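You operate a simulated robot arm through the tools that you are given. There is no shell and no other tool. Be economical: measure what you need, move in short steps, check, and stop when the job is done.

Carry out the task below with a simulated two-armed robot. There is one attempt and no reset: what you move stays moved.

JOB
Free the cables in the duct: both clips off into the white tray.
Fine: switch THREE off before you lift the lid; shut the lid after.

It is judged by the outcome, as a careful person would: the job done as asked, and still so three seconds after it is handed in. It fails if anything else is knocked over, pushed out of place, dropped, spilled or broken. A push-on lid holds only when it is set on centred and level and pressed home; a screw cap is set on level and turned clockwise until tight.

ROBOT AND FRAMES
Two 7-joint arms with two-finger parallel grippers on one trunk, on a base that drives. Base frame: it is fixed to the floor where the robot stands at the start and does not move with it; the origin is under the middle of the robot, x ahead of it, y to its left, z up. Units: m, degrees, N and s.
The left shoulder is at the start at [0.03, 0.119, 1.11], the right one opposite. With the tool pointing down near the work surface each hand reaches from about 0.28 to 0.68 m from the robot's upright axis, wherever it stands, measured 20 degrees to its own side. Places, roughly: blue inlet valve [0.6, 0.3, 1.1]; cable rib by the pump [0.5, -0.1, 0.9]; cable rib by the sockets [0.5, -0.3, 0.9]; green drain valve [0.6, 1, 1.1]; grey bypass valve [0.6, 0.9, 1.3]; grey duct lid [0.5, -0.2, 0.9]; hold dial [0.7, -0.5, 1.3]; oiler knob [0.7, -0.2, 1.2]; pump switch [0.6, 0.1, 0.9]; red relief button [0.7, 0.2, 1.2]; switch one [0.7, -0.5, 1.1]; switch three [0.6, 0, 0.9]; switch two [0.7, -0.5, 1.1]. Payload 3.43 kg a hand.
The tool frame of a hand sits at the grasp point between the pads (the TCP): z along the fingers, y along the line on which they close. The tips reach 0.03 m beyond it. The gripper opens to 0.094 m. The fingers are 0.028 m wide and 0.01 m thick; the gripper's body (0.05 by 0.096 m) begins 0.055 m behind the TCP.
Orientation is that of the tool frame in the base frame, as a unit quaternion [x, y, z, w]. With the fingers straight down and closing along the base's y, the tool's x points along the base's -x, its y along +y and its z along -z.

CONTROLS
- The arms move only by the tool nudge_tool. It takes "left_plan", "right_plan" or both (then of equal length, played together; a hand with none holds still); each is a list of rows, each a list of 3 entries, a list of its own where there are three numbers: the shift along the tool's x, y, z in m, then the turn, a rotation vector about the tool's x, y, z in degrees, then the gripper command, from -1 (shut) to 1 (fully open), values between in proportion. In form: [[[tx, ty, tz], [wx, wy, wz], jaw], ...]. A call has 1 to 10 rows; each row is the pose to reach, as a shift and turn from the pose commanded when the call began, along the tool's axes at that moment. A row lasts 0.2 s, in which the tool goes at most 0.05 m and 8.6 degrees; a call with a longer step from one row to the next is refused whole, and so is a gripper value outside its range. Where a pose cannot be reached the arm comes as near as it can. A force on the tool above 40 N (or 10 N above the force at the start of the call, whichever is more), or a blocked arm, ends the call early, and 0.2 s more pass. Each finger travels about 0.072 m/s and halts on what it meets, pressing with about 39 N; the grip force reading is that of the motor and also rises with nothing between the fingers. The clock runs only during rows and for 0.2 s after the last one: add rows that repeat a pose to give the fingers time. It gives the time, the measured TCP pose, the force on the tool (base axes), the opening and the grip force at its end, in the units of the frame above (readings bear some noise), with the torque about the TCP (base axes, N m) and any sound that the robot's microphone picked up.
- Cameras (640 x 400 px; columns grow to the right, rows downward): "scene" is now at [0.0423, -0, 1.8223]; the picture's right is [-0.06, -1.00, 0.00], its down [-0.83, 0.05, -0.56] and it looks along [0.56, -0.03, -0.83] (base axes); focal length 287 px, centre (320, 200). "left" rides on the left gripper at [0.076, -0.014, -0.102] in its tool frame; the picture's right is [0.18, 0.98, 0.00], its down [-0.75, 0.14, -0.64] and it looks along [-0.63, 0.12, 0.77] (tool axes); focal length 243 px, centre (320, 200). "right" rides on the right gripper at [0.076, 0.014, -0.102] in its tool frame; the picture's right is [-0.18, 0.98, 0.00], its down [-0.75, -0.14, -0.64] and it looks along [-0.63, -0.12, 0.77] (tool axes); focal length 243 px, centre (320, 200). There is no depth. A picture from a camera that has moved, and an enlarged one, comes with that camera's place and axes in the base frame and with its lens. The place of the scene camera against the robot may be out by one fixed shift of up to 0.025 m in any direction.
- grab_frame(camera): a new picture of that camera. The clock stands still meanwhile.
- raise_lower(by): slides the trunk up (or, below 0, down) by that many m; the arms and the scene camera ride with it, the base frame stays. It gives what a move gives, with no picture.
- steer(legs): drives the robot by 1 to 6 legs, each [ahead, turn to the left] in m and degrees, along the robot's own axes; the way and the turn of a leg run together, so that a leg with both is an arc; at most 1.5 m and 180 degrees a leg. The arms and the cameras ride along, it lands a little off, and it stops where it bumps. It gives what a move gives.
- head_to(pan, tilt): turns the head with the scene camera to pan (to the left, within 143 degrees either way) and tilt (down, from -29 to 69), counted from straight ahead of the robot. It gives what a move gives.
- zoom(camera, box): a new picture of the part [left, top, right, bottom] of that camera's present view, enlarged. The clock stands still meanwhile.
- sign_off(): hands the job in; it is judged then, once.

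Go step by step. Nothing tells you exact positions but the pictures and the camera data: compare them with the known pose of the tool, close in by small moves and look again before you grip or let go. The budget is 120 turns and 108 pictures, counting those below and the enlarged ones. Unless the task says otherwise, let go and move clear before handing in, and close with one line.

The tools are called after "Call:" as name(argument=value, ...) on one line, values as JSON. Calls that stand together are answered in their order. nudge_tool: Moves the arms, as the interface text tells. Its arguments: {"type":"object","properties":{"left_plan":{"type":"array","items":{"type":"array"}},"right_plan":{"type":"array","items":{"type":"array"}}},"required":[]} The other tools are called the same way: raise_lower (by) slides the trunk up or down; steer (legs) drives the base; head_to (pan, tilt) turns the head that bears the scene camera; grab_frame (camera) takes a picture; zoom (camera, box) takes an enlarged picture of a part of a camera's view; sign_off () hands the job in.

At the start:

```text
clock: 0.0
left_tool_pos: [0.3608, 0.0468, 1.3504]
left_ee_rot: [-0.001, 1.0, 0.0, 0.0]
left_force: [0.4, -0.2, -0.1]
left_ft_torque: [0.0, 0.0, -0.01]
left_opening: 0.0939
left_grip_force: 0.1
right_tool_pos: [0.3401, -0.2619, 1.3933]
right_ee_rot: [-0.001, 1.0, 0.0, 0.0]
right_force: [-0.2, -0.5, -0.2]
right_ft_torque: [0.03, -0.03, 0.0]
right_opening: 0.0941
right_grip_force: 0.0
trunk travel left (down, up): [-0.375, 0.035]
robot x, y, heading: [0.0046, -0.0005, -0.1]
head pan, tilt: [-3.2, 55.8]
```

scene: 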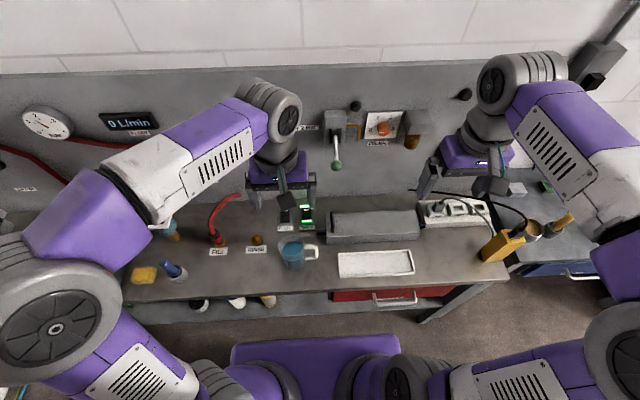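
right: 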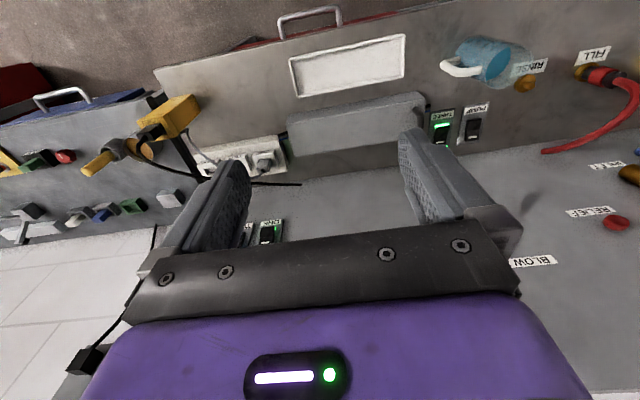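
left: 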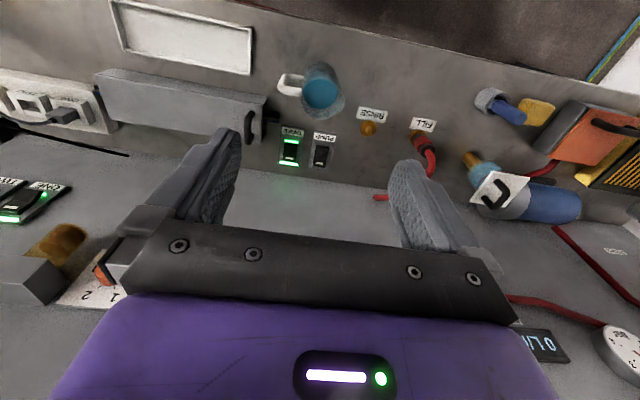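

I see a bench with a grey duct box, a white tray in front, and switches THREE and PUMP to the left of the duct. I'll enlarge the key areas first.

Call:
zoom(camera="scene", box=[230, 160, 430, 285])

Call:
zoom(camera="left", box=[80, 0, 400, 200])

Call:
zoom(camera="right", box=[180, 20, 500, 220])

```text
3.20 times, centred on (330, 222) of scene
camera zoom: at [0.0423, 0.0, 1.8223], right [-0.06, -1.0, 0.0], down [-0.83, 0.05, -0.56], along [0.56, -0.03, -0.83], focal length 919 px, centre (288, 128)
```

zoom: 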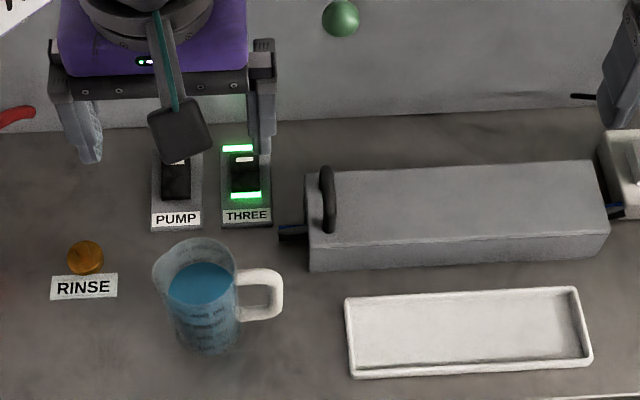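

```text
2.00 times, centred on (240, 100) of left
camera zoom: at [0.285, 0.0341, 1.4538], right [-0.18, 0.98, 0.0], down [0.75, 0.14, 0.64], along [0.63, 0.12, -0.77], focal length 485 px, centre (480, 400)
```

zoom: 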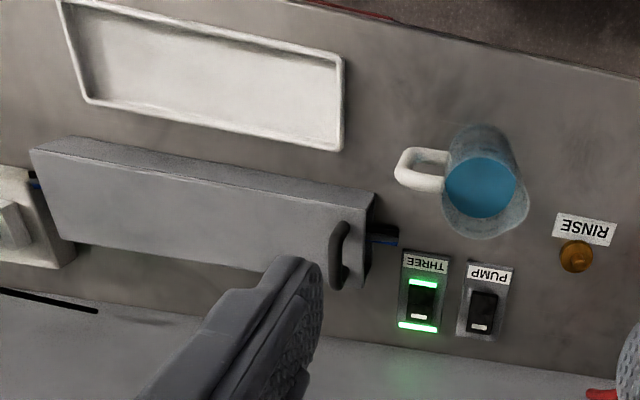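

```text
2.00 times, centred on (340, 120) of right
camera zoom: at [0.2633, -0.2473, 1.4961], right [0.18, 0.98, 0.0], down [0.75, -0.14, 0.64], along [0.63, -0.12, -0.77], focal length 485 px, centre (280, 360)
```

zoom: 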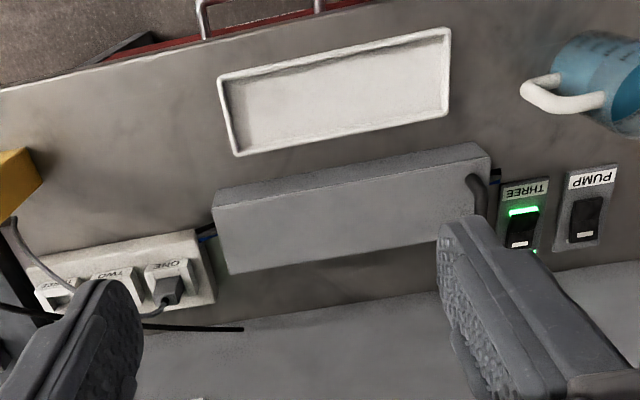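

Triangulating, THREE (lit) is at about [0.595, 0.018, 0.89], the lid handle at about [0.52, -0.07, 0.95], and a mug stands near [0.44, 0.06]. I'll bring the left hand lower to look at the switch and lid up close.

Call:
nudge_tool(left_plan=[[[-0.01, 0, 0.045], [0, 0, 0], 1], [[-0.02, 0, 0.09], [0, 0, 0], 1], [[-0.03, 0, 0.135], [0, 0, 0], 1], [[-0.04, 0, 0.18], [0, 0, 0], 1], [[-0.04, 0, 0.2], [0, 0, 0], 1]])

Call:
grab_frame(camera="left")

Call:
grab_frame(camera="scene")

```text
clock: 1.2
left_tool_pos: [0.3985, 0.0468, 1.1513]
left_ee_rot: [0.0, 1.0, 0.0, 0.001]
left_force: [-0.3, 0.9, -1.0]
left_ft_torque: [-0.03, -0.01, 0.0]
left_opening: 0.094
left_grip_force: 0.0
right_tool_pos: [0.3401, -0.2618, 1.3938]
right_ee_rot: [0.0, 1.0, 0.001, 0.0]
right_force: [0.3, 0.8, -0.6]
right_ft_torque: [0.01, -0.03, -0.01]
right_opening: 0.094
right_grip_force: 0.2
trunk travel left (down, up): [-0.375, 0.035]
robot x, y, heading: [-0.0013, 0.0039, 0.0]
head pan, tilt: [-3.2, 55.8]
```

```text
101 pictures are left
camera left: at [0.324, 0.0342, 1.2536], right [-0.18, 0.98, 0.0], down [0.75, 0.14, 0.64], along [0.63, 0.12, -0.77], focal length 243 px, centre (320, 200)
```

left: 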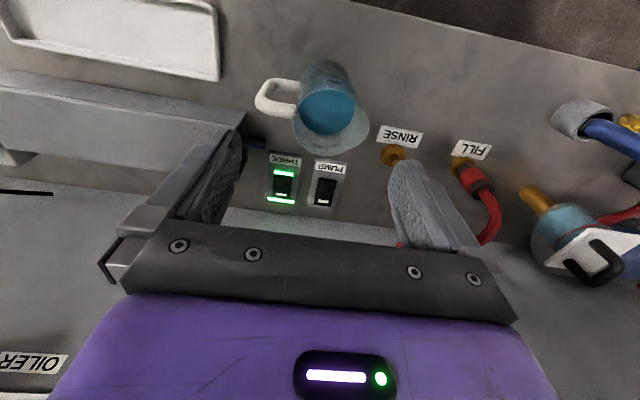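

```text
100 pictures are left
camera scene: at [0.042, 0.0, 1.8223], right [-0.06, -1.0, 0.0], down [-0.83, 0.05, -0.56], along [0.56, -0.03, -0.83], focal length 287 px, centre (320, 200)
```

scene: 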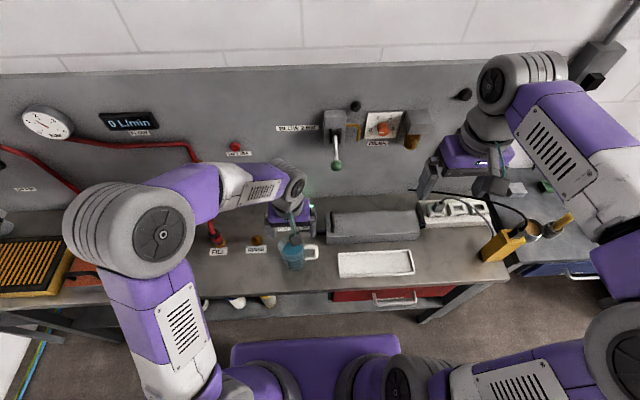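

Call:
zoom(camera="left", box=[230, 130, 370, 220])

Call:
zoom(camera="scene", box=[310, 195, 450, 285])

Call:
zoom(camera="right", box=[260, 70, 500, 180])

```text
4.44 times, centred on (300, 175) of left
camera zoom: at [0.324, 0.0342, 1.2536], right [-0.18, 0.98, 0.0], down [0.75, 0.14, 0.64], along [0.63, 0.12, -0.77], focal length 1078 px, centre (409, 311)
```

zoom: 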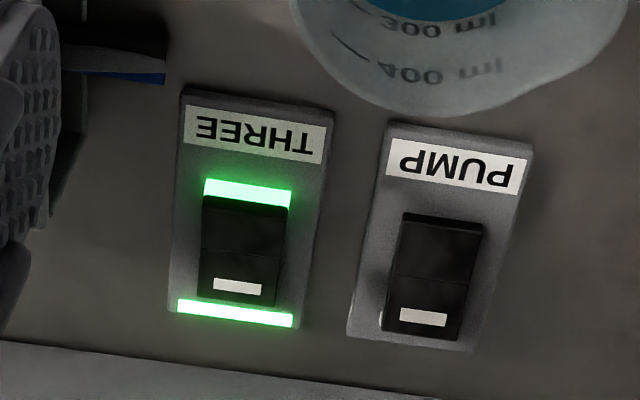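

```text
4.44 times, centred on (380, 240) of scene
camera zoom: at [0.042, 0.0, 1.8223], right [-0.06, -1.0, 0.0], down [-0.83, 0.05, -0.56], along [0.56, -0.03, -0.83], focal length 1276 px, centre (53, 22)
```

zoom: 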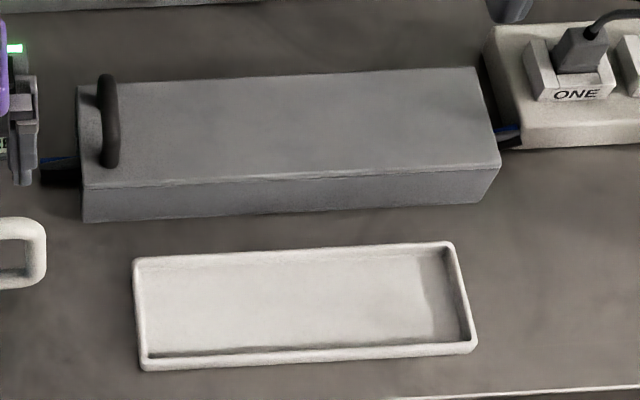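

```text
2.67 times, centred on (380, 125) of right
camera zoom: at [0.2631, -0.2473, 1.4962], right [0.18, 0.98, 0.0], down [0.75, -0.14, 0.64], along [0.63, -0.12, -0.77], focal length 647 px, centre (160, 400)
```

zoom: 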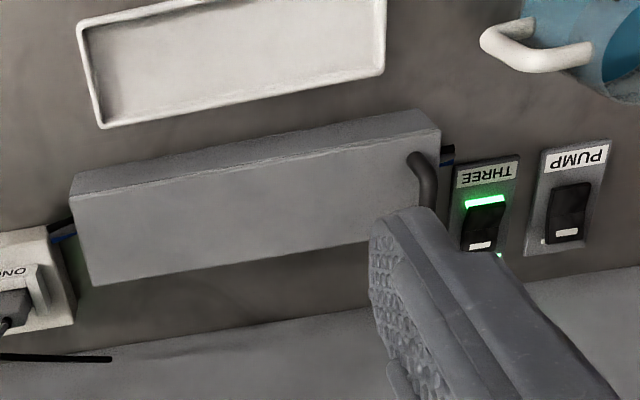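

THREE's far (marked) half is pressed in and its near half stands up, so off means pressing the near half at about [0.588, 0.016]. I'll close the left gripper and hover above it.

Call:
nudge_tool(left_plan=[[[-0.045, -0.007, 0.0], [0, 0, 0], -1], [[-0.09, -0.015, 0.0], [0, 0, 0], -1], [[-0.135, -0.023, 0.01], [0, 0, 0], -1], [[-0.175, -0.031, 0.03], [0, 0, 0], -1], [[-0.189, -0.031, 0.07], [0, 0, 0], -1], [[-0.189, -0.031, 0.11], [0, 0, 0], -1], [[-0.189, -0.031, 0.15], [0, 0, 0], -1], [[-0.189, -0.031, 0.17], [0, 0, 0], -1]])

Call:
grab_frame(camera="left")

Call:
zoom(camera="scene", box=[230, 170, 430, 295])

Call:
grab_frame(camera="right")

```text
clock: 3.0
left_tool_pos: [0.5896, 0.0161, 0.9812]
left_ee_rot: [0.0, 1.0, 0.0, 0.0]
left_force: [1.1, -0.1, 0.4]
left_ft_torque: [0.0, -0.01, -0.02]
left_opening: 0.0001
left_grip_force: 33.3
right_tool_pos: [0.3408, -0.2625, 1.3946]
right_ee_rot: [-0.001, 1.0, 0.0, 0.0]
right_force: [0.7, 0.4, -0.1]
right_ft_torque: [0.0, -0.03, 0.06]
right_opening: 0.094
right_grip_force: 0.0
trunk travel left (down, up): [-0.375, 0.035]
robot x, y, heading: [0.0026, -0.0014, -0.1]
head pan, tilt: [-3.2, 55.8]
```

```text
96 pictures are left
camera left: at [0.5139, 0.0035, 1.0833], right [-0.18, 0.98, 0.0], down [0.75, 0.14, 0.64], along [0.63, 0.12, -0.77], focal length 243 px, centre (320, 200)
```

left: 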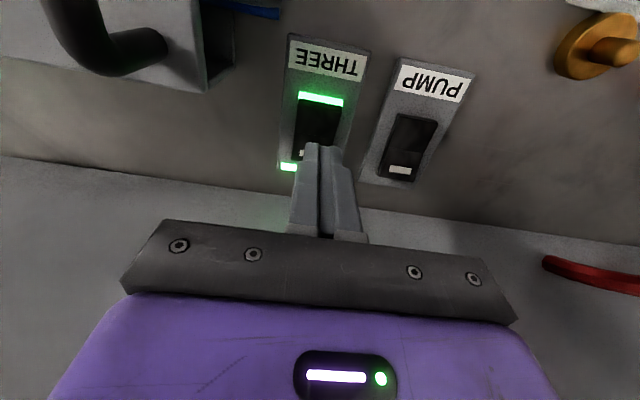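

```text
3.20 times, centred on (330, 232) of scene
camera zoom: at [0.0424, 0.0001, 1.8223], right [-0.06, -1.0, 0.0], down [-0.83, 0.05, -0.56], along [0.56, -0.03, -0.83], focal length 919 px, centre (288, 96)
```

zoom: 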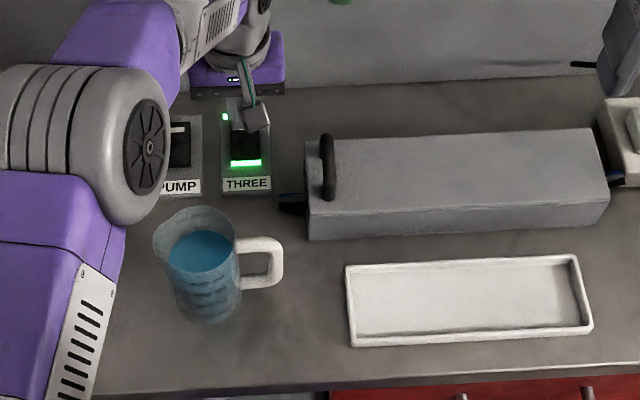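

```text
94 pictures are left
camera right: at [0.2634, -0.2473, 1.4961], right [0.18, 0.98, 0.0], down [0.75, -0.14, 0.64], along [0.63, -0.12, -0.77], focal length 243 px, centre (320, 200)
```

right: 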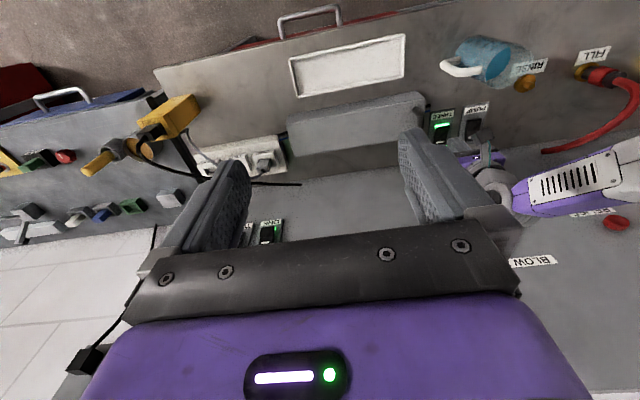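

The near edge of the rocker is around x=0.575, z≈0.89. I shift slightly nearer and press down gently.

Call:
nudge_tool(left_plan=[[[0.009, 0, 0.03], [0, 0, 0], -1], [[0.009, 0, 0.05], [0, 0, 0], -1], [[0.009, 0, 0.058], [0, 0, 0], -1], [[0.009, 0, 0.064], [0, 0, 0], -1], [[0.009, 0, 0.07], [0, 0, 0], -1], [[0.009, 0, 0.075], [0, 0, 0], -1], [[0.009, 0, 0.08], [0, 0, 0], -1]])

Call:
grab_frame(camera="left")

```text
clock: 4.1
left_tool_pos: [0.5802, 0.0167, 0.9253]
left_ee_rot: [0.0, 1.0, 0.0, 0.003]
left_force: [-20.7, 5.1, 29.1]
left_ft_torque: [0.07, 0.14, 0.0]
left_opening: 0.0
left_grip_force: 33.3
right_tool_pos: [0.3365, -0.2618, 1.3934]
right_ee_rot: [0.0, 1.0, 0.0, 0.001]
right_force: [0.1, -0.6, 0.3]
right_ft_torque: [0.0, 0.01, 0.0]
right_opening: 0.0938
right_grip_force: 0.1
trunk travel left (down, up): [-0.375, 0.035]
robot x, y, heading: [0.0012, -0.0002, -0.1]
head pan, tilt: [-3.2, 55.8]
stopped in row 5 (left hand): the force on the tool passed its limit at 46 N (the readings are from after the stop); the commanded pose is now the measured one
```

```text
93 pictures are left
camera left: at [0.5043, 0.0031, 1.0272], right [-0.18, 0.98, 0.0], down [0.75, 0.14, 0.65], along [0.64, 0.12, -0.76], focal length 243 px, centre (320, 200)
```

left: 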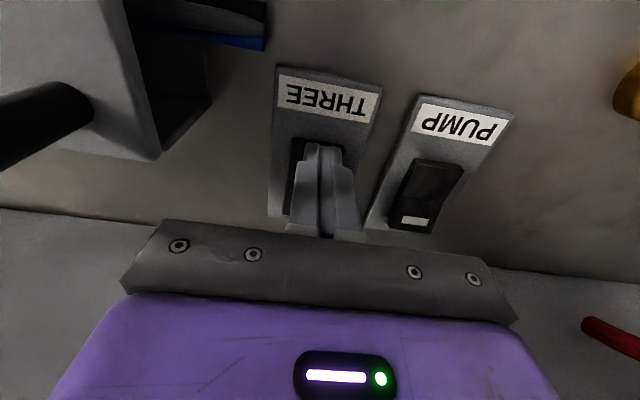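

THREE's lights went out: it is off. I lift clear and look at the duct from the left hand.

Call:
nudge_tool(left_plan=[[[0, 0, -0.03], [0, 0, 0], -1], [[0, 0, -0.07], [0, 0, 0], -1], [[0, 0, -0.11], [0, 0, 0], -1], [[0.03, -0.02, -0.15], [0, 0, 0], -1], [[0.07, -0.04, -0.17], [0, 0, 0], -1], [[0.11, -0.06, -0.18], [0, 0, 0], -1], [[0.14, -0.08, -0.18], [0, 0, 0], -1]])

Call:
grab_frame(camera="left")

Call:
zoom(camera="scene", box=[230, 170, 450, 295])

```text
refused: row 4 steps farther than a row can; nothing moved
```

```text
92 pictures are left
camera left: at [0.5043, 0.0031, 1.0272], right [-0.18, 0.98, 0.0], down [0.75, 0.14, 0.65], along [0.64, 0.12, -0.76], focal length 243 px, centre (320, 200)
```

left: 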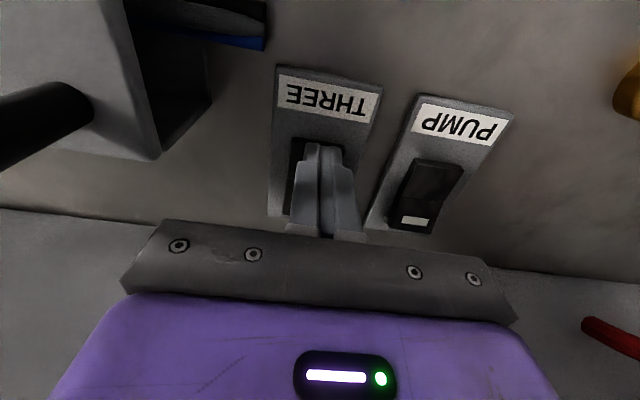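

```text
2.91 times, centred on (340, 232) of scene
camera zoom: at [0.0377, 0.0005, 1.8226], right [-0.06, -1.0, 0.0], down [-0.82, 0.05, -0.56], along [0.56, -0.03, -0.83], focal length 835 px, centre (262, 106)
```

zoom: 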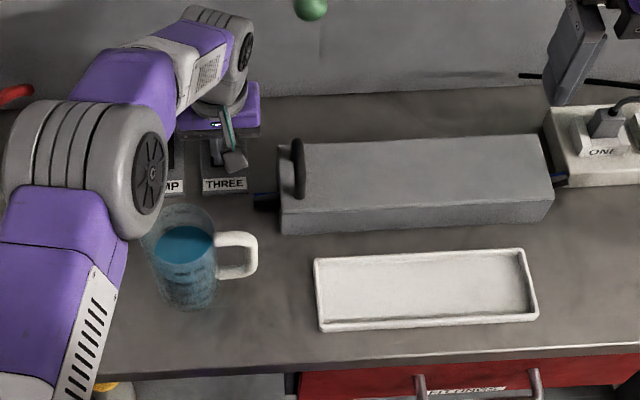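

The move was refused for one overly long step; I repeat it with shorter steps.

Call:
nudge_tool(left_plan=[[[0, 0, -0.03], [0, 0, 0], -1], [[0, 0, -0.07], [0, 0, 0], -1], [[0, 0, -0.11], [0, 0, 0], -1], [[0.02, -0.02, -0.14], [0, 0, 0], -1], [[0.05, -0.04, -0.165], [0, 0, 0], -1], [[0.09, -0.055, -0.175], [0, 0, 0], -1], [[0.13, -0.07, -0.175], [0, 0, 0], -1]])

Call:
grab_frame(camera="left")

```text
clock: 5.7
left_tool_pos: [0.4506, -0.0553, 1.096]
left_ee_rot: [-0.001, 1.0, -0.001, 0.006]
left_force: [-0.3, 0.3, -0.1]
left_ft_torque: [0.0, -0.04, -0.01]
left_opening: 0.0
left_grip_force: 33.2
right_tool_pos: [0.3399, -0.2623, 1.3932]
right_ee_rot: [0.0, 1.0, 0.0, 0.002]
right_force: [0.0, -0.1, 0.3]
right_ft_torque: [0.01, -0.02, 0.02]
right_opening: 0.094
right_grip_force: 0.0
trunk travel left (down, up): [-0.375, 0.035]
robot x, y, heading: [-0.002, -0.0011, -0.1]
head pan, tilt: [-3.2, 55.8]
```

```text
90 pictures are left
camera left: at [0.3754, -0.0676, 1.1975], right [-0.18, 0.98, 0.0], down [0.75, 0.14, 0.65], along [0.64, 0.12, -0.76], focal length 243 px, centre (320, 200)
```

left: 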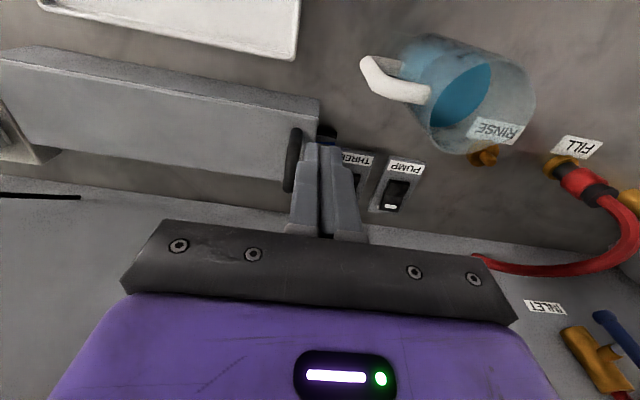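

The handle bar runs along x at about [0.527, -0.071]. I hover the open left gripper over it and check.

Call:
nudge_tool(left_plan=[[[-0.04, -0.008, 0], [0, 0, 0], 0.2], [[-0.076, -0.016, 0.02], [0, 0, 0], 0.2], [[-0.076, -0.016, 0.05], [0, 0, 0], 0.2], [[-0.076, -0.016, 0.066], [0, 0, 0], 0.2]])

Call:
grab_frame(camera="left")

Call:
zoom(camera="scene", box=[270, 170, 430, 270])

Call:
zoom(camera="right", box=[260, 70, 500, 220])

```text
clock: 6.7
left_tool_pos: [0.5218, -0.0668, 1.0274]
left_ee_rot: [0.001, 1.0, 0.001, 0.002]
left_force: [-1.0, -0.3, -0.4]
left_ft_torque: [0.02, -0.01, 0.0]
left_opening: 0.0563
left_grip_force: 0.1
right_tool_pos: [0.3356, -0.2602, 1.3944]
right_ee_rot: [0.0, 1.0, -0.001, 0.001]
right_force: [-0.5, -0.2, 0.3]
right_ft_torque: [-0.03, 0.04, 0.02]
right_opening: 0.094
right_grip_force: 0.0
trunk travel left (down, up): [-0.375, 0.035]
robot x, y, heading: [0.0027, 0.0029, -0.2]
head pan, tilt: [-3.2, 55.8]
```

```text
89 pictures are left
camera left: at [0.4469, -0.0807, 1.1308], right [-0.18, 0.98, 0.0], down [0.75, 0.14, 0.64], along [0.63, 0.12, -0.76], focal length 243 px, centre (320, 200)
```

left: 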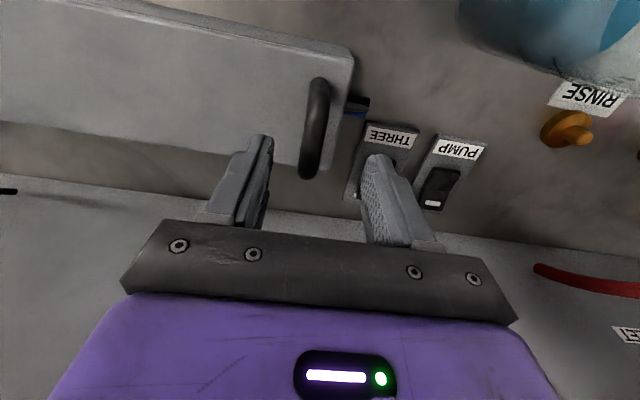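

```text
4.00 times, centred on (350, 220) of scene
camera zoom: at [0.0361, 0.0023, 1.8223], right [-0.06, -1.0, 0.0], down [-0.82, 0.05, -0.56], along [0.56, -0.03, -0.83], focal length 1149 px, centre (200, 120)
```

zoom: 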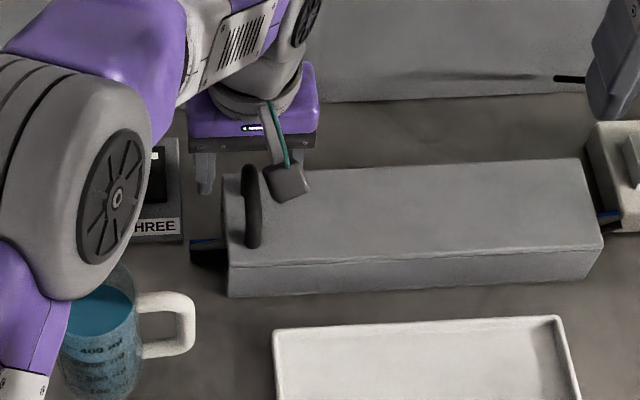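

```text
2.67 times, centred on (380, 145) of right
camera zoom: at [0.2587, -0.2452, 1.4969], right [0.18, 0.98, 0.0], down [0.75, -0.14, 0.64], along [0.63, -0.12, -0.77], focal length 647 px, centre (160, 347)
```

zoom: 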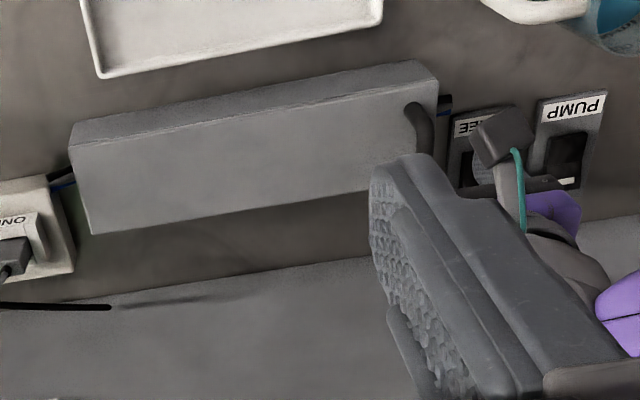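

The bar lies at about [0.528, -0.070, 0.958]. I lower around it and close.

Call:
nudge_tool(left_plan=[[[-0.006, -0.003, 0.03], [0, 0, 0], 0.2], [[-0.006, -0.003, 0.048], [0, 0, 0], 0.2], [[-0.006, -0.003, 0.058], [0, 0, 0], 0.2], [[-0.006, -0.003, 0.058], [0, 0, 0], -0.4], [[-0.006, -0.003, 0.058], [0, 0, 0], -1], [[-0.006, -0.003, 0.058], [0, 0, 0], -1]])

Call:
grab_frame(camera="left")

```text
clock: 8.1
left_tool_pos: [0.5263, -0.0716, 0.9758]
left_ee_rot: [0.001, 1.0, -0.002, 0.009]
left_force: [1.5, -6.0, 25.3]
left_ft_torque: [-0.1, 0.06, 0.14]
left_opening: 0.0181
left_grip_force: 44.9
right_tool_pos: [0.328, -0.2612, 1.3977]
right_ee_rot: [0.0, 1.0, -0.001, 0.005]
right_force: [-0.3, 1.5, -0.5]
right_ft_torque: [-0.01, 0.01, -0.01]
right_opening: 0.0942
right_grip_force: 0.0
trunk travel left (down, up): [-0.375, 0.035]
robot x, y, heading: [-0.0012, 0.0014, -0.0]
head pan, tilt: [-3.2, 55.8]
```

```text
86 pictures are left
camera left: at [0.4489, -0.0856, 1.0779], right [-0.18, 0.98, -0.01], down [0.74, 0.14, 0.65], along [0.64, 0.12, -0.76], focal length 243 px, centre (320, 200)
```

left: 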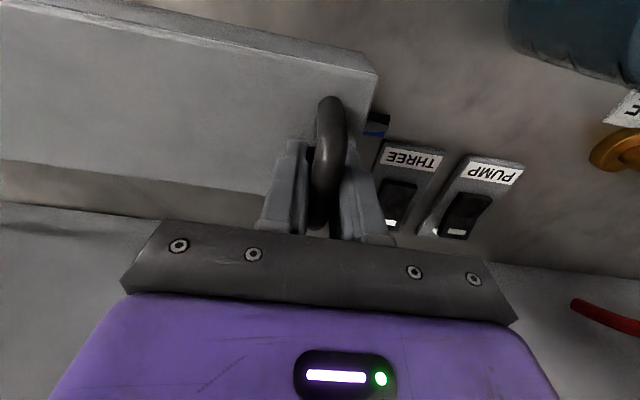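

I have the handle (18 mm bar, tips touching the lid top). I lift a little to learn how the lid moves.

Call:
nudge_tool(left_plan=[[[0, 0, -0.008], [0, 0, 0], -1], [[0, 0, -0.015], [0, 0, 0], -1], [[0, 0, -0.025], [0, 0, 0], -1], [[0, -0.001, -0.035], [0, 0, 0], -1]])

Call:
zoom(camera="scene", box=[270, 170, 430, 270])

```text
clock: 8.6
left_tool_pos: [0.5263, -0.0721, 0.9775]
left_ee_rot: [0.003, 1.0, -0.001, 0.008]
left_force: [26.7, 0.8, 11.7]
left_ft_torque: [0.2, 0.51, 0.51]
left_opening: 0.0183
left_grip_force: 45.7
right_tool_pos: [0.3317, -0.2596, 1.3964]
right_ee_rot: [0.0, 1.0, -0.001, 0.003]
right_force: [0.3, 1.2, -0.4]
right_ft_torque: [0.02, 0.01, -0.01]
right_opening: 0.094
right_grip_force: 0.1
trunk travel left (down, up): [-0.375, 0.035]
robot x, y, heading: [0.0022, -0.0024, 0.1]
head pan, tilt: [-3.2, 55.8]
stopped in row 2 (left hand): the force on the tool passed its limit at 46 N (the readings are from after the stop); the commanded pose is now the measured one
```

```text
4.00 times, centred on (350, 220) of scene
camera zoom: at [0.0308, 0.0033, 1.8225], right [-0.06, -1.0, 0.0], down [-0.82, 0.05, -0.57], along [0.57, -0.03, -0.82], focal length 1149 px, centre (200, 120)
```

zoom: 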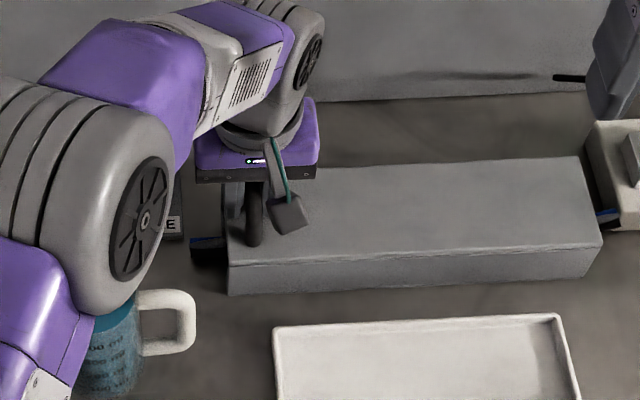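

The stop came before any real lift, with side force along x. I relieve and try again in finer steps.

Call:
nudge_tool(left_plan=[[[0, 0, -0.003], [0, 0, 0], -1], [[0, 0, -0.006], [0, 0, 0], -1]])

```text
clock: 9.1
left_tool_pos: [0.5258, -0.0717, 0.9774]
left_ee_rot: [0.003, 1.0, -0.002, 0.009]
left_force: [24.0, -0.8, 6.2]
left_ft_torque: [0.18, 0.72, 0.47]
left_opening: 0.0183
left_grip_force: 44.5
right_tool_pos: [0.3326, -0.2601, 1.3969]
right_ee_rot: [0.001, 1.0, 0.0, 0.003]
right_force: [0.1, 0.4, -0.1]
right_ft_torque: [0.0, 0.0, -0.01]
right_opening: 0.0941
right_grip_force: 0.0
trunk travel left (down, up): [-0.375, 0.035]
robot x, y, heading: [0.0014, 0.0013, -0.1]
head pan, tilt: [-3.2, 55.8]
stopped in row 2 (left hand): the force on the tool passed its limit at 42 N (the readings are from after the stop); the commanded pose is now the measured one
```

Stress has built up in the grip. I release, rise a few millimetres and regrip with the tips off the lid.

Call:
nudge_tool(left_plan=[[[0, 0, 0], [0, 0, 0], -0.3], [[0, 0, 0], [0, 0, 0], -0.1], [[0, 0, -0.004], [0, 0, 0], -0.1], [[0, 0, -0.008], [0, 0, 0], -0.1], [[0, 0, -0.008], [0, 0, 0], -0.1]])

Call:
zoom(camera="left", box=[220, 60, 460, 240])

```text
clock: 10.3
left_tool_pos: [0.5203, -0.0718, 0.9796]
left_ee_rot: [0.004, 1.0, 0.002, -0.001]
left_force: [-1.0, 0.0, -0.6]
left_ft_torque: [0.01, -0.02, 0.02]
left_opening: 0.0424
left_grip_force: 0.0
right_tool_pos: [0.3332, -0.2616, 1.395]
right_ee_rot: [0.0, 1.0, -0.001, 0.003]
right_force: [0.3, -0.3, 0.5]
right_ft_torque: [-0.02, -0.01, -0.04]
right_opening: 0.0937
right_grip_force: 0.1
trunk travel left (down, up): [-0.375, 0.035]
robot x, y, heading: [0.0002, -0.0012, -0.1]
head pan, tilt: [-3.2, 55.8]
```

```text
2.22 times, centred on (340, 150) of left
camera zoom: at [0.4457, -0.0846, 1.0819], right [-0.18, 0.98, 0.01], down [0.76, 0.13, 0.64], along [0.63, 0.12, -0.77], focal length 539 px, centre (276, 311)
```

zoom: 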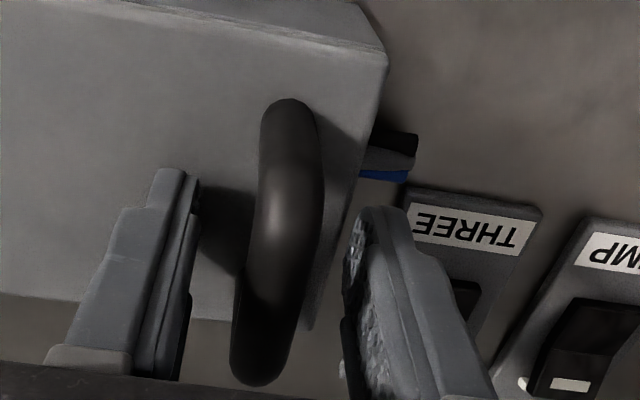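

Free of force now; the handle is a simple U bar. I regrip with the tips just off the lid, then lift.

Call:
nudge_tool(left_plan=[[[-0.005, 0.001, -0.001], [0, 0, 0], -0.1], [[-0.005, 0.001, -0.001], [0, 0, 0], -0.6], [[-0.005, 0.001, -0.001], [0, 0, 0], -0.8], [[-0.005, 0.001, -0.001], [0, 0, 0], -0.8]])

Call:
nudge_tool(left_plan=[[[0, 0, -0.003], [0, 0, 0], -0.8], [[0, 0, -0.006], [0, 0, 0], -0.8], [[0, 0, -0.01], [0, 0, 0], -0.8], [[0, 0, -0.015], [0, 0, 0], -0.8]])

Call:
grab_frame(camera="left")

```text
clock: 11.3
left_tool_pos: [0.5221, -0.0724, 0.9807]
left_ee_rot: [0.006, 1.0, 0.002, -0.002]
left_force: [-4.7, -17.8, -4.2]
left_ft_torque: [0.11, 0.63, 0.59]
left_opening: 0.0179
left_grip_force: 44.8
right_tool_pos: [0.3292, -0.2606, 1.3963]
right_ee_rot: [0.0, 1.0, 0.0, 0.004]
right_force: [-0.2, -0.3, -0.6]
right_ft_torque: [-0.02, 0.04, 0.0]
right_opening: 0.094
right_grip_force: 0.1
trunk travel left (down, up): [-0.375, 0.035]
robot x, y, heading: [0.0007, -0.0054, 0.2]
head pan, tilt: [-3.2, 55.8]
```

```text
clock: 12.1
left_tool_pos: [0.5207, -0.0722, 0.9828]
left_ee_rot: [0.007, 1.0, 0.002, -0.003]
left_force: [26.9, -0.6, -1.1]
left_ft_torque: [0.01, 0.1, 0.8]
left_opening: 0.0179
left_grip_force: 45.6
right_tool_pos: [0.3324, -0.2604, 1.3959]
right_ee_rot: [0.0, 1.0, -0.001, 0.003]
right_force: [0.0, 0.4, -0.2]
right_ft_torque: [-0.02, 0.0, -0.02]
right_opening: 0.0941
right_grip_force: 0.1
trunk travel left (down, up): [-0.375, 0.035]
robot x, y, heading: [-0.0037, -0.0035, -0.1]
head pan, tilt: [-3.2, 55.8]
stopped in row 3 (left hand): the force on the tool passed its limit at 43 N (the readings are from after the stop); the commanded pose is now the measured one
```

```text
83 pictures are left
camera left: at [0.4457, -0.0856, 1.0846], right [-0.17, 0.99, 0.0], down [0.76, 0.13, 0.64], along [0.63, 0.11, -0.77], focal length 243 px, centre (320, 200)
```

left: 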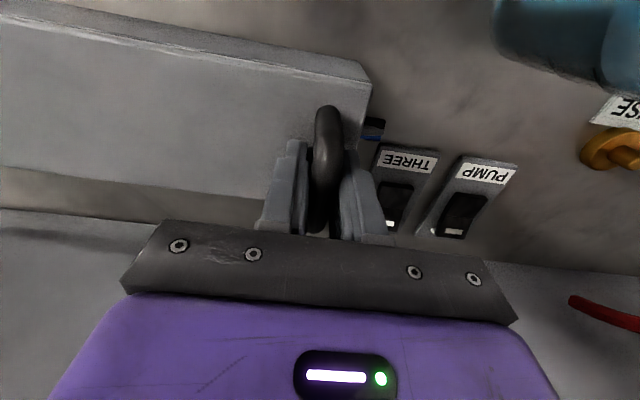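

The lid resists a straight lift, with a reaction towards +x. I look closely for a hinge or latch.

Call:
zoom(camera="scene", box=[320, 200, 430, 260])

Call:
zoom(camera="left", box=[0, 0, 400, 240])

Call:
zoom(camera="right", box=[180, 80, 440, 200])

```text
5.82 times, centred on (375, 230) of scene
camera zoom: at [0.0317, 0.0031, 1.8231], right [-0.06, -1.0, 0.0], down [-0.82, 0.05, -0.57], along [0.57, -0.03, -0.82], focal length 1671 px, centre (0, 26)
```

zoom: 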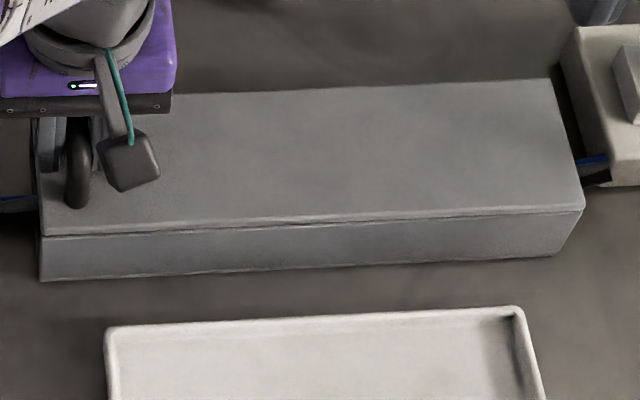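

```text
1.60 times, centred on (200, 120) of left
camera zoom: at [0.4457, -0.0856, 1.0846], right [-0.17, 0.99, 0.0], down [0.76, 0.13, 0.64], along [0.63, 0.11, -0.77], focal length 388 px, centre (512, 328)
```

zoom: 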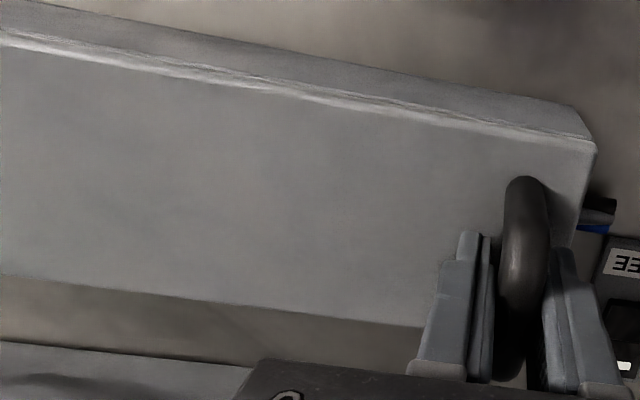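

```text
2.46 times, centred on (310, 140) of right
camera zoom: at [0.2545, -0.2447, 1.4985], right [0.18, 0.98, 0.0], down [0.75, -0.14, 0.65], along [0.64, -0.12, -0.76], focal length 597 px, centre (345, 348)
```

zoom: 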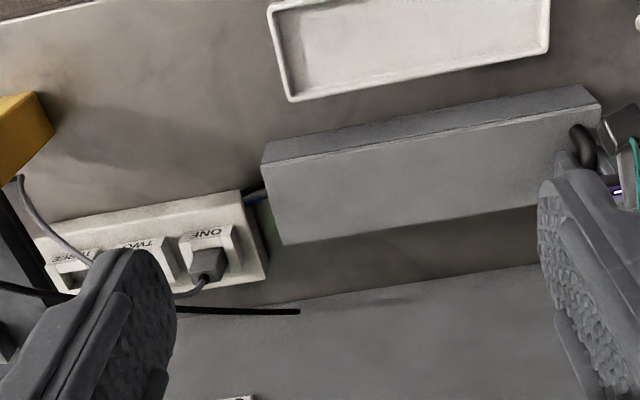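

No latch is visible. I'll regrip without stress and lift one small step at a time, reading the force.

Call:
nudge_tool(left_plan=[[[0, 0, 0], [0, 0, 0], -0.2], [[0, 0, 0], [0, 0, 0], -0.2], [[0, 0, 0], [0, 0, 0], -0.2]])

Call:
nudge_tool(left_plan=[[[0, 0.001, 0], [0, 0, 0], -0.5], [[0, 0.001, 0], [0, 0, 0], -0.7], [[0, 0.001, 0], [0, 0, 0], -0.7]])

Call:
nudge_tool(left_plan=[[[0, 0, -0.003], [0, 0, 0], -0.7]])

Call:
nudge_tool(left_plan=[[[0, 0, -0.003], [0, 0, 0], -0.7]])

```text
clock: 12.9
left_tool_pos: [0.52, -0.0726, 0.9812]
left_ee_rot: [0.008, 1.0, 0.003, -0.005]
left_force: [0.3, -0.5, 0.7]
left_ft_torque: [0.03, -0.01, 0.01]
left_opening: 0.0375
left_grip_force: 0.1
right_tool_pos: [0.331, -0.261, 1.3963]
right_ee_rot: [0.0, 1.0, 0.0, 0.003]
right_force: [0.5, -0.6, -0.5]
right_ft_torque: [0.0, 0.04, -0.01]
right_opening: 0.094
right_grip_force: 0.0
trunk travel left (down, up): [-0.375, 0.035]
robot x, y, heading: [-0.0026, -0.0011, -0.1]
head pan, tilt: [-3.2, 55.8]
```

```text
clock: 13.7
left_tool_pos: [0.519, -0.0731, 0.9814]
left_ee_rot: [0.006, 1.0, 0.002, -0.005]
left_force: [-1.1, 0.3, -0.1]
left_ft_torque: [0.04, -0.08, 0.64]
left_opening: 0.0183
left_grip_force: 44.9
right_tool_pos: [0.3309, -0.2616, 1.3955]
right_ee_rot: [0.0, 1.0, 0.001, 0.004]
right_force: [-0.6, -0.2, 0.5]
right_ft_torque: [0.0, 0.0, -0.02]
right_opening: 0.0941
right_grip_force: 0.0
trunk travel left (down, up): [-0.375, 0.035]
robot x, y, heading: [-0.0003, -0.0019, -0.1]
head pan, tilt: [-3.2, 55.8]
```

```text
clock: 14.1
left_tool_pos: [0.5195, -0.0722, 0.983]
left_ee_rot: [0.007, 1.0, 0.002, -0.004]
left_force: [9.8, -10.2, -2.0]
left_ft_torque: [0.1, -0.83, 0.69]
left_opening: 0.0179
left_grip_force: 44.7
right_tool_pos: [0.3317, -0.2622, 1.395]
right_ee_rot: [0.001, 1.0, 0.0, 0.004]
right_force: [-0.1, 0.4, -0.6]
right_ft_torque: [-0.05, 0.0, 0.0]
right_opening: 0.0939
right_grip_force: 0.1
trunk travel left (down, up): [-0.375, 0.035]
robot x, y, heading: [0.0007, 0.0039, -0.2]
head pan, tilt: [-3.2, 55.8]
```

```text
clock: 14.5
left_tool_pos: [0.5184, -0.0734, 0.9831]
left_ee_rot: [0.008, 1.0, 0.003, -0.005]
left_force: [24.8, -19.1, -4.4]
left_ft_torque: [0.16, -0.22, 0.73]
left_opening: 0.0181
left_grip_force: 44.5
right_tool_pos: [0.3318, -0.2614, 1.395]
right_ee_rot: [0.0, 1.0, 0.0, 0.003]
right_force: [0.3, -0.1, 0.6]
right_ft_torque: [0.0, -0.02, 0.02]
right_opening: 0.094
right_grip_force: 0.0
trunk travel left (down, up): [-0.375, 0.035]
robot x, y, heading: [0.0009, -0.0031, -0.1]
head pan, tilt: [-3.2, 55.8]
```

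Upward force stays small while sideways forces grow, so I follow the lid: yield to +x and -y while rising.

Call:
nudge_tool(left_plan=[[[-0.004, -0.003, -0.002], [0, 0, 0], -0.7]])

Call:
nudge_tool(left_plan=[[[-0.002, -0.001, -0.004], [0, 0, 0], -0.7]])

Call:
nudge_tool(left_plan=[[[-0.002, -0.001, -0.004], [0, 0, 0], -0.7]])

```text
clock: 14.9
left_tool_pos: [0.5197, -0.0736, 0.9833]
left_ee_rot: [0.007, 1.0, 0.004, -0.007]
left_force: [25.5, -18.2, -3.9]
left_ft_torque: [0.14, -0.66, 0.7]
left_opening: 0.0178
left_grip_force: 45.1
right_tool_pos: [0.328, -0.2605, 1.3963]
right_ee_rot: [0.001, 1.0, -0.001, 0.005]
right_force: [0.5, -0.6, 0.4]
right_ft_torque: [0.03, 0.01, 0.01]
right_opening: 0.0938
right_grip_force: 0.0
trunk travel left (down, up): [-0.375, 0.035]
robot x, y, heading: [-0.0031, 0.0021, 0.1]
head pan, tilt: [-3.2, 55.8]
```

```text
clock: 15.3
left_tool_pos: [0.5199, -0.0722, 0.9851]
left_ee_rot: [0.01, 1.0, 0.005, -0.006]
left_force: [27.2, -1.2, -0.8]
left_ft_torque: [-0.07, 0.16, 0.88]
left_opening: 0.0182
left_grip_force: 45.4
right_tool_pos: [0.3278, -0.2592, 1.3971]
right_ee_rot: [0.0, 1.0, 0.0, 0.003]
right_force: [1.0, -0.1, -0.2]
right_ft_torque: [-0.01, 0.01, -0.01]
right_opening: 0.0942
right_grip_force: 0.1
trunk travel left (down, up): [-0.375, 0.035]
robot x, y, heading: [-0.0016, -0.0011, 0.0]
head pan, tilt: [-3.2, 55.8]
stopped in row 1 (left hand): the force on the tool passed its limit at 43 N (the readings are from after the stop); the commanded pose is now the measured one
```

```text
clock: 15.7
left_tool_pos: [0.5177, -0.073, 0.9855]
left_ee_rot: [0.009, 1.0, 0.005, -0.009]
left_force: [38.0, -0.4, -0.8]
left_ft_torque: [0.03, -0.3, 0.81]
left_opening: 0.0181
left_grip_force: 44.7
right_tool_pos: [0.3268, -0.2583, 1.3971]
right_ee_rot: [0.0, 1.0, -0.001, 0.004]
right_force: [-1.0, 0.2, 0.8]
right_ft_torque: [-0.02, 0.0, -0.02]
right_opening: 0.0939
right_grip_force: 0.1
trunk travel left (down, up): [-0.375, 0.035]
robot x, y, heading: [-0.0062, -0.0012, 0.1]
head pan, tilt: [-3.2, 55.8]
```

The tool has been tilted in a way that hints the front edge of the lid rises (rear hinge). I compare the lid's picture with before.

Call:
zoom(camera="scene", box=[320, 200, 430, 260])

Call:
zoom(camera="left", box=[0, 0, 400, 240])

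```text
5.82 times, centred on (375, 230) of scene
camera zoom: at [0.0257, 0.0049, 1.8224], right [-0.06, -1.0, 0.0], down [-0.82, 0.04, -0.57], along [0.57, -0.03, -0.82], focal length 1671 px, centre (0, 26)
```

zoom: 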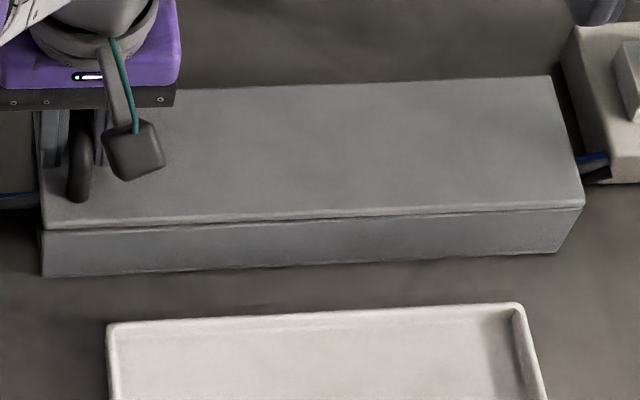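

```text
1.60 times, centred on (200, 120) of left
camera zoom: at [0.4449, -0.0865, 1.0901], right [-0.17, 0.99, 0.01], down [0.77, 0.12, 0.63], along [0.62, 0.12, -0.78], focal length 388 px, centre (512, 328)
```

zoom: 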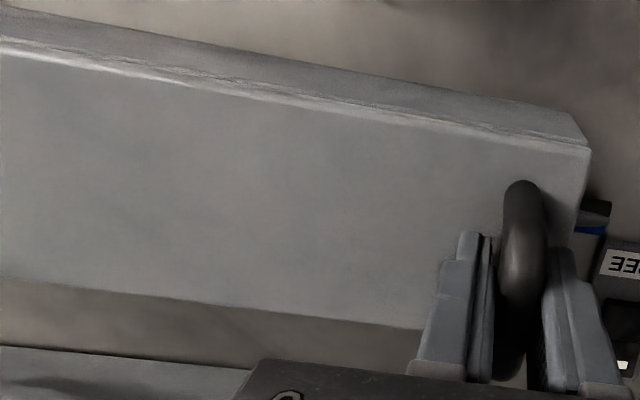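

A wedge gap now tapers to the right: the lid is hinged at the socket end and is rising. Only the sideways load needs relieving, so I yield further in +x.

Call:
nudge_tool(left_plan=[[[-0.004, 0, 0], [0, 0, 0], -0.7], [[-0.008, 0, 0], [0, 0, 0], -0.7], [[-0.008, 0, 0], [0, 0, 0], -0.7]])

Call:
nudge_tool(left_plan=[[[-0.003, 0, -0.004], [-0.8, 0, 0], -0.7]])

```text
clock: 16.5
left_tool_pos: [0.519, -0.073, 0.9867]
left_ee_rot: [0.011, 1.0, 0.007, -0.012]
left_force: [25.4, 8.5, 0.4]
left_ft_torque: [0.04, -0.5, 0.9]
left_opening: 0.0182
left_grip_force: 43.9
right_tool_pos: [0.3199, -0.258, 1.3991]
right_ee_rot: [0.0, 1.0, -0.002, 0.008]
right_force: [0.7, 0.5, -0.1]
right_ft_torque: [-0.01, -0.03, -0.04]
right_opening: 0.0938
right_grip_force: 0.1
trunk travel left (down, up): [-0.375, 0.035]
robot x, y, heading: [-0.0009, -0.003, 0.1]
head pan, tilt: [-3.2, 55.8]
```

```text
clock: 16.9
left_tool_pos: [0.518, -0.0739, 0.989]
left_ee_rot: [0.009, 1.0, 0.009, -0.013]
left_force: [28.2, -25.7, -4.6]
left_ft_torque: [0.0, -0.12, 0.86]
left_opening: 0.0182
left_grip_force: 45.1
right_tool_pos: [0.3184, -0.2559, 1.3984]
right_ee_rot: [0.0, 1.0, -0.002, 0.008]
right_force: [-0.1, 1.2, -0.6]
right_ft_torque: [0.02, -0.01, 0.01]
right_opening: 0.0938
right_grip_force: 0.1
trunk travel left (down, up): [-0.375, 0.035]
robot x, y, heading: [-0.0048, 0.0009, -0.3]
head pan, tilt: [-3.2, 55.8]
```

The robot is being pushed back although I only lift, so something other than the tool may be touching. I look at the whole arm.

Call:
grab_frame(camera="scene")

Call:
zoom(camera="scene", box=[200, 80, 440, 230])

Call:
grab_frame(camera="right")

```text
77 pictures are left
camera scene: at [0.0143, 0.008, 1.8225], right [-0.06, -1.0, 0.0], down [-0.82, 0.04, -0.57], along [0.57, -0.03, -0.82], focal length 287 px, centre (320, 200)
```

scene: 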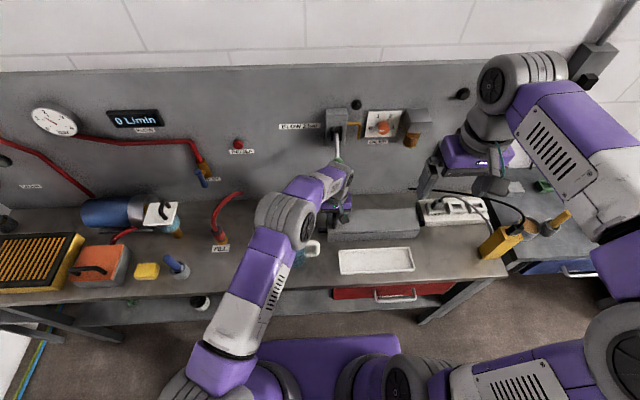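

```text
2.67 times, centred on (320, 155) of scene
camera zoom: at [0.0143, 0.008, 1.8225], right [-0.06, -1.0, 0.0], down [-0.82, 0.04, -0.57], along [0.57, -0.03, -0.82], focal length 766 px, centre (320, 320)
```

zoom: 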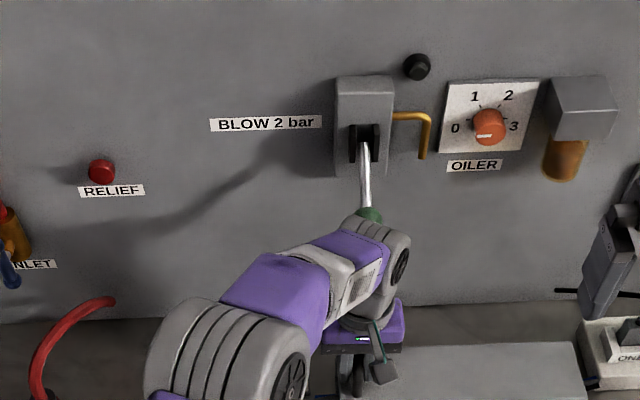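

```text
75 pictures are left
camera right: at [0.2403, -0.2405, 1.5009], right [0.18, 0.98, 0.0], down [0.74, -0.14, 0.65], along [0.64, -0.12, -0.76], focal length 243 px, centre (320, 200)
```

right: 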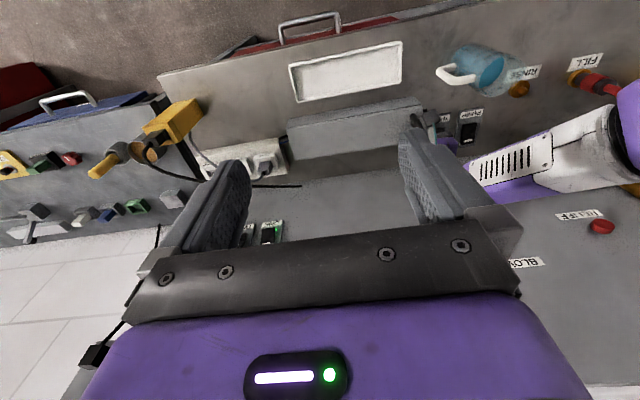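

The left wrist is resting against the green-tipped BLOW lever, which explains the side force. I must not move it: I lower the lid back, release, and slide the hand straight back along the bar.

Call:
nudge_tool(left_plan=[[[0, 0, 0.004], [0, 0, 0], -0.7], [[0, 0, 0.007], [0, 0, 0], -0.7], [[0, 0, 0.009], [0, 0, 0], -0.4], [[0, 0, 0.007], [0, 0, 0], -0.1], [[0, 0, 0.005], [0, 0, 0], -0.1]])

Call:
zoom(camera="scene", box=[260, 90, 440, 240])

```text
clock: 18.1
left_tool_pos: [0.5185, -0.0746, 0.9893]
left_ee_rot: [0.011, 1.0, 0.013, -0.01]
left_force: [0.4, 0.9, 0.2]
left_ft_torque: [0.01, -0.02, 0.01]
left_opening: 0.0421
left_grip_force: 0.0
right_tool_pos: [0.3173, -0.2596, 1.3998]
right_ee_rot: [0.0, 1.0, -0.001, 0.009]
right_force: [-0.1, 0.9, 0.1]
right_ft_torque: [0.03, 0.01, -0.01]
right_opening: 0.0941
right_grip_force: 0.0
trunk travel left (down, up): [-0.375, 0.035]
robot x, y, heading: [-0.0045, -0.0008, -0.2]
head pan, tilt: [-3.2, 55.8]
```

```text
2.67 times, centred on (350, 165) of scene
camera zoom: at [0.0126, 0.0048, 1.8227], right [-0.06, -1.0, 0.0], down [-0.82, 0.04, -0.58], along [0.57, -0.03, -0.82], focal length 766 px, centre (240, 293)
```

zoom: 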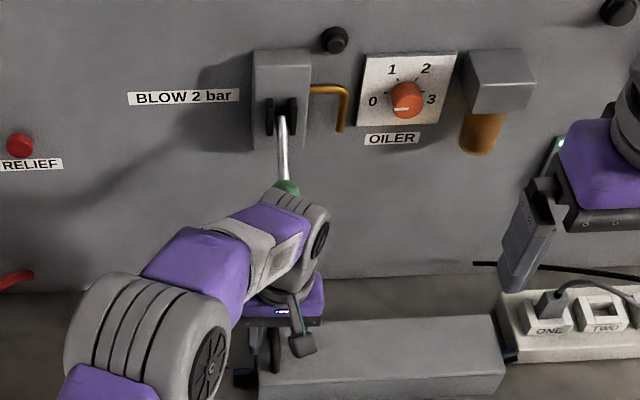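

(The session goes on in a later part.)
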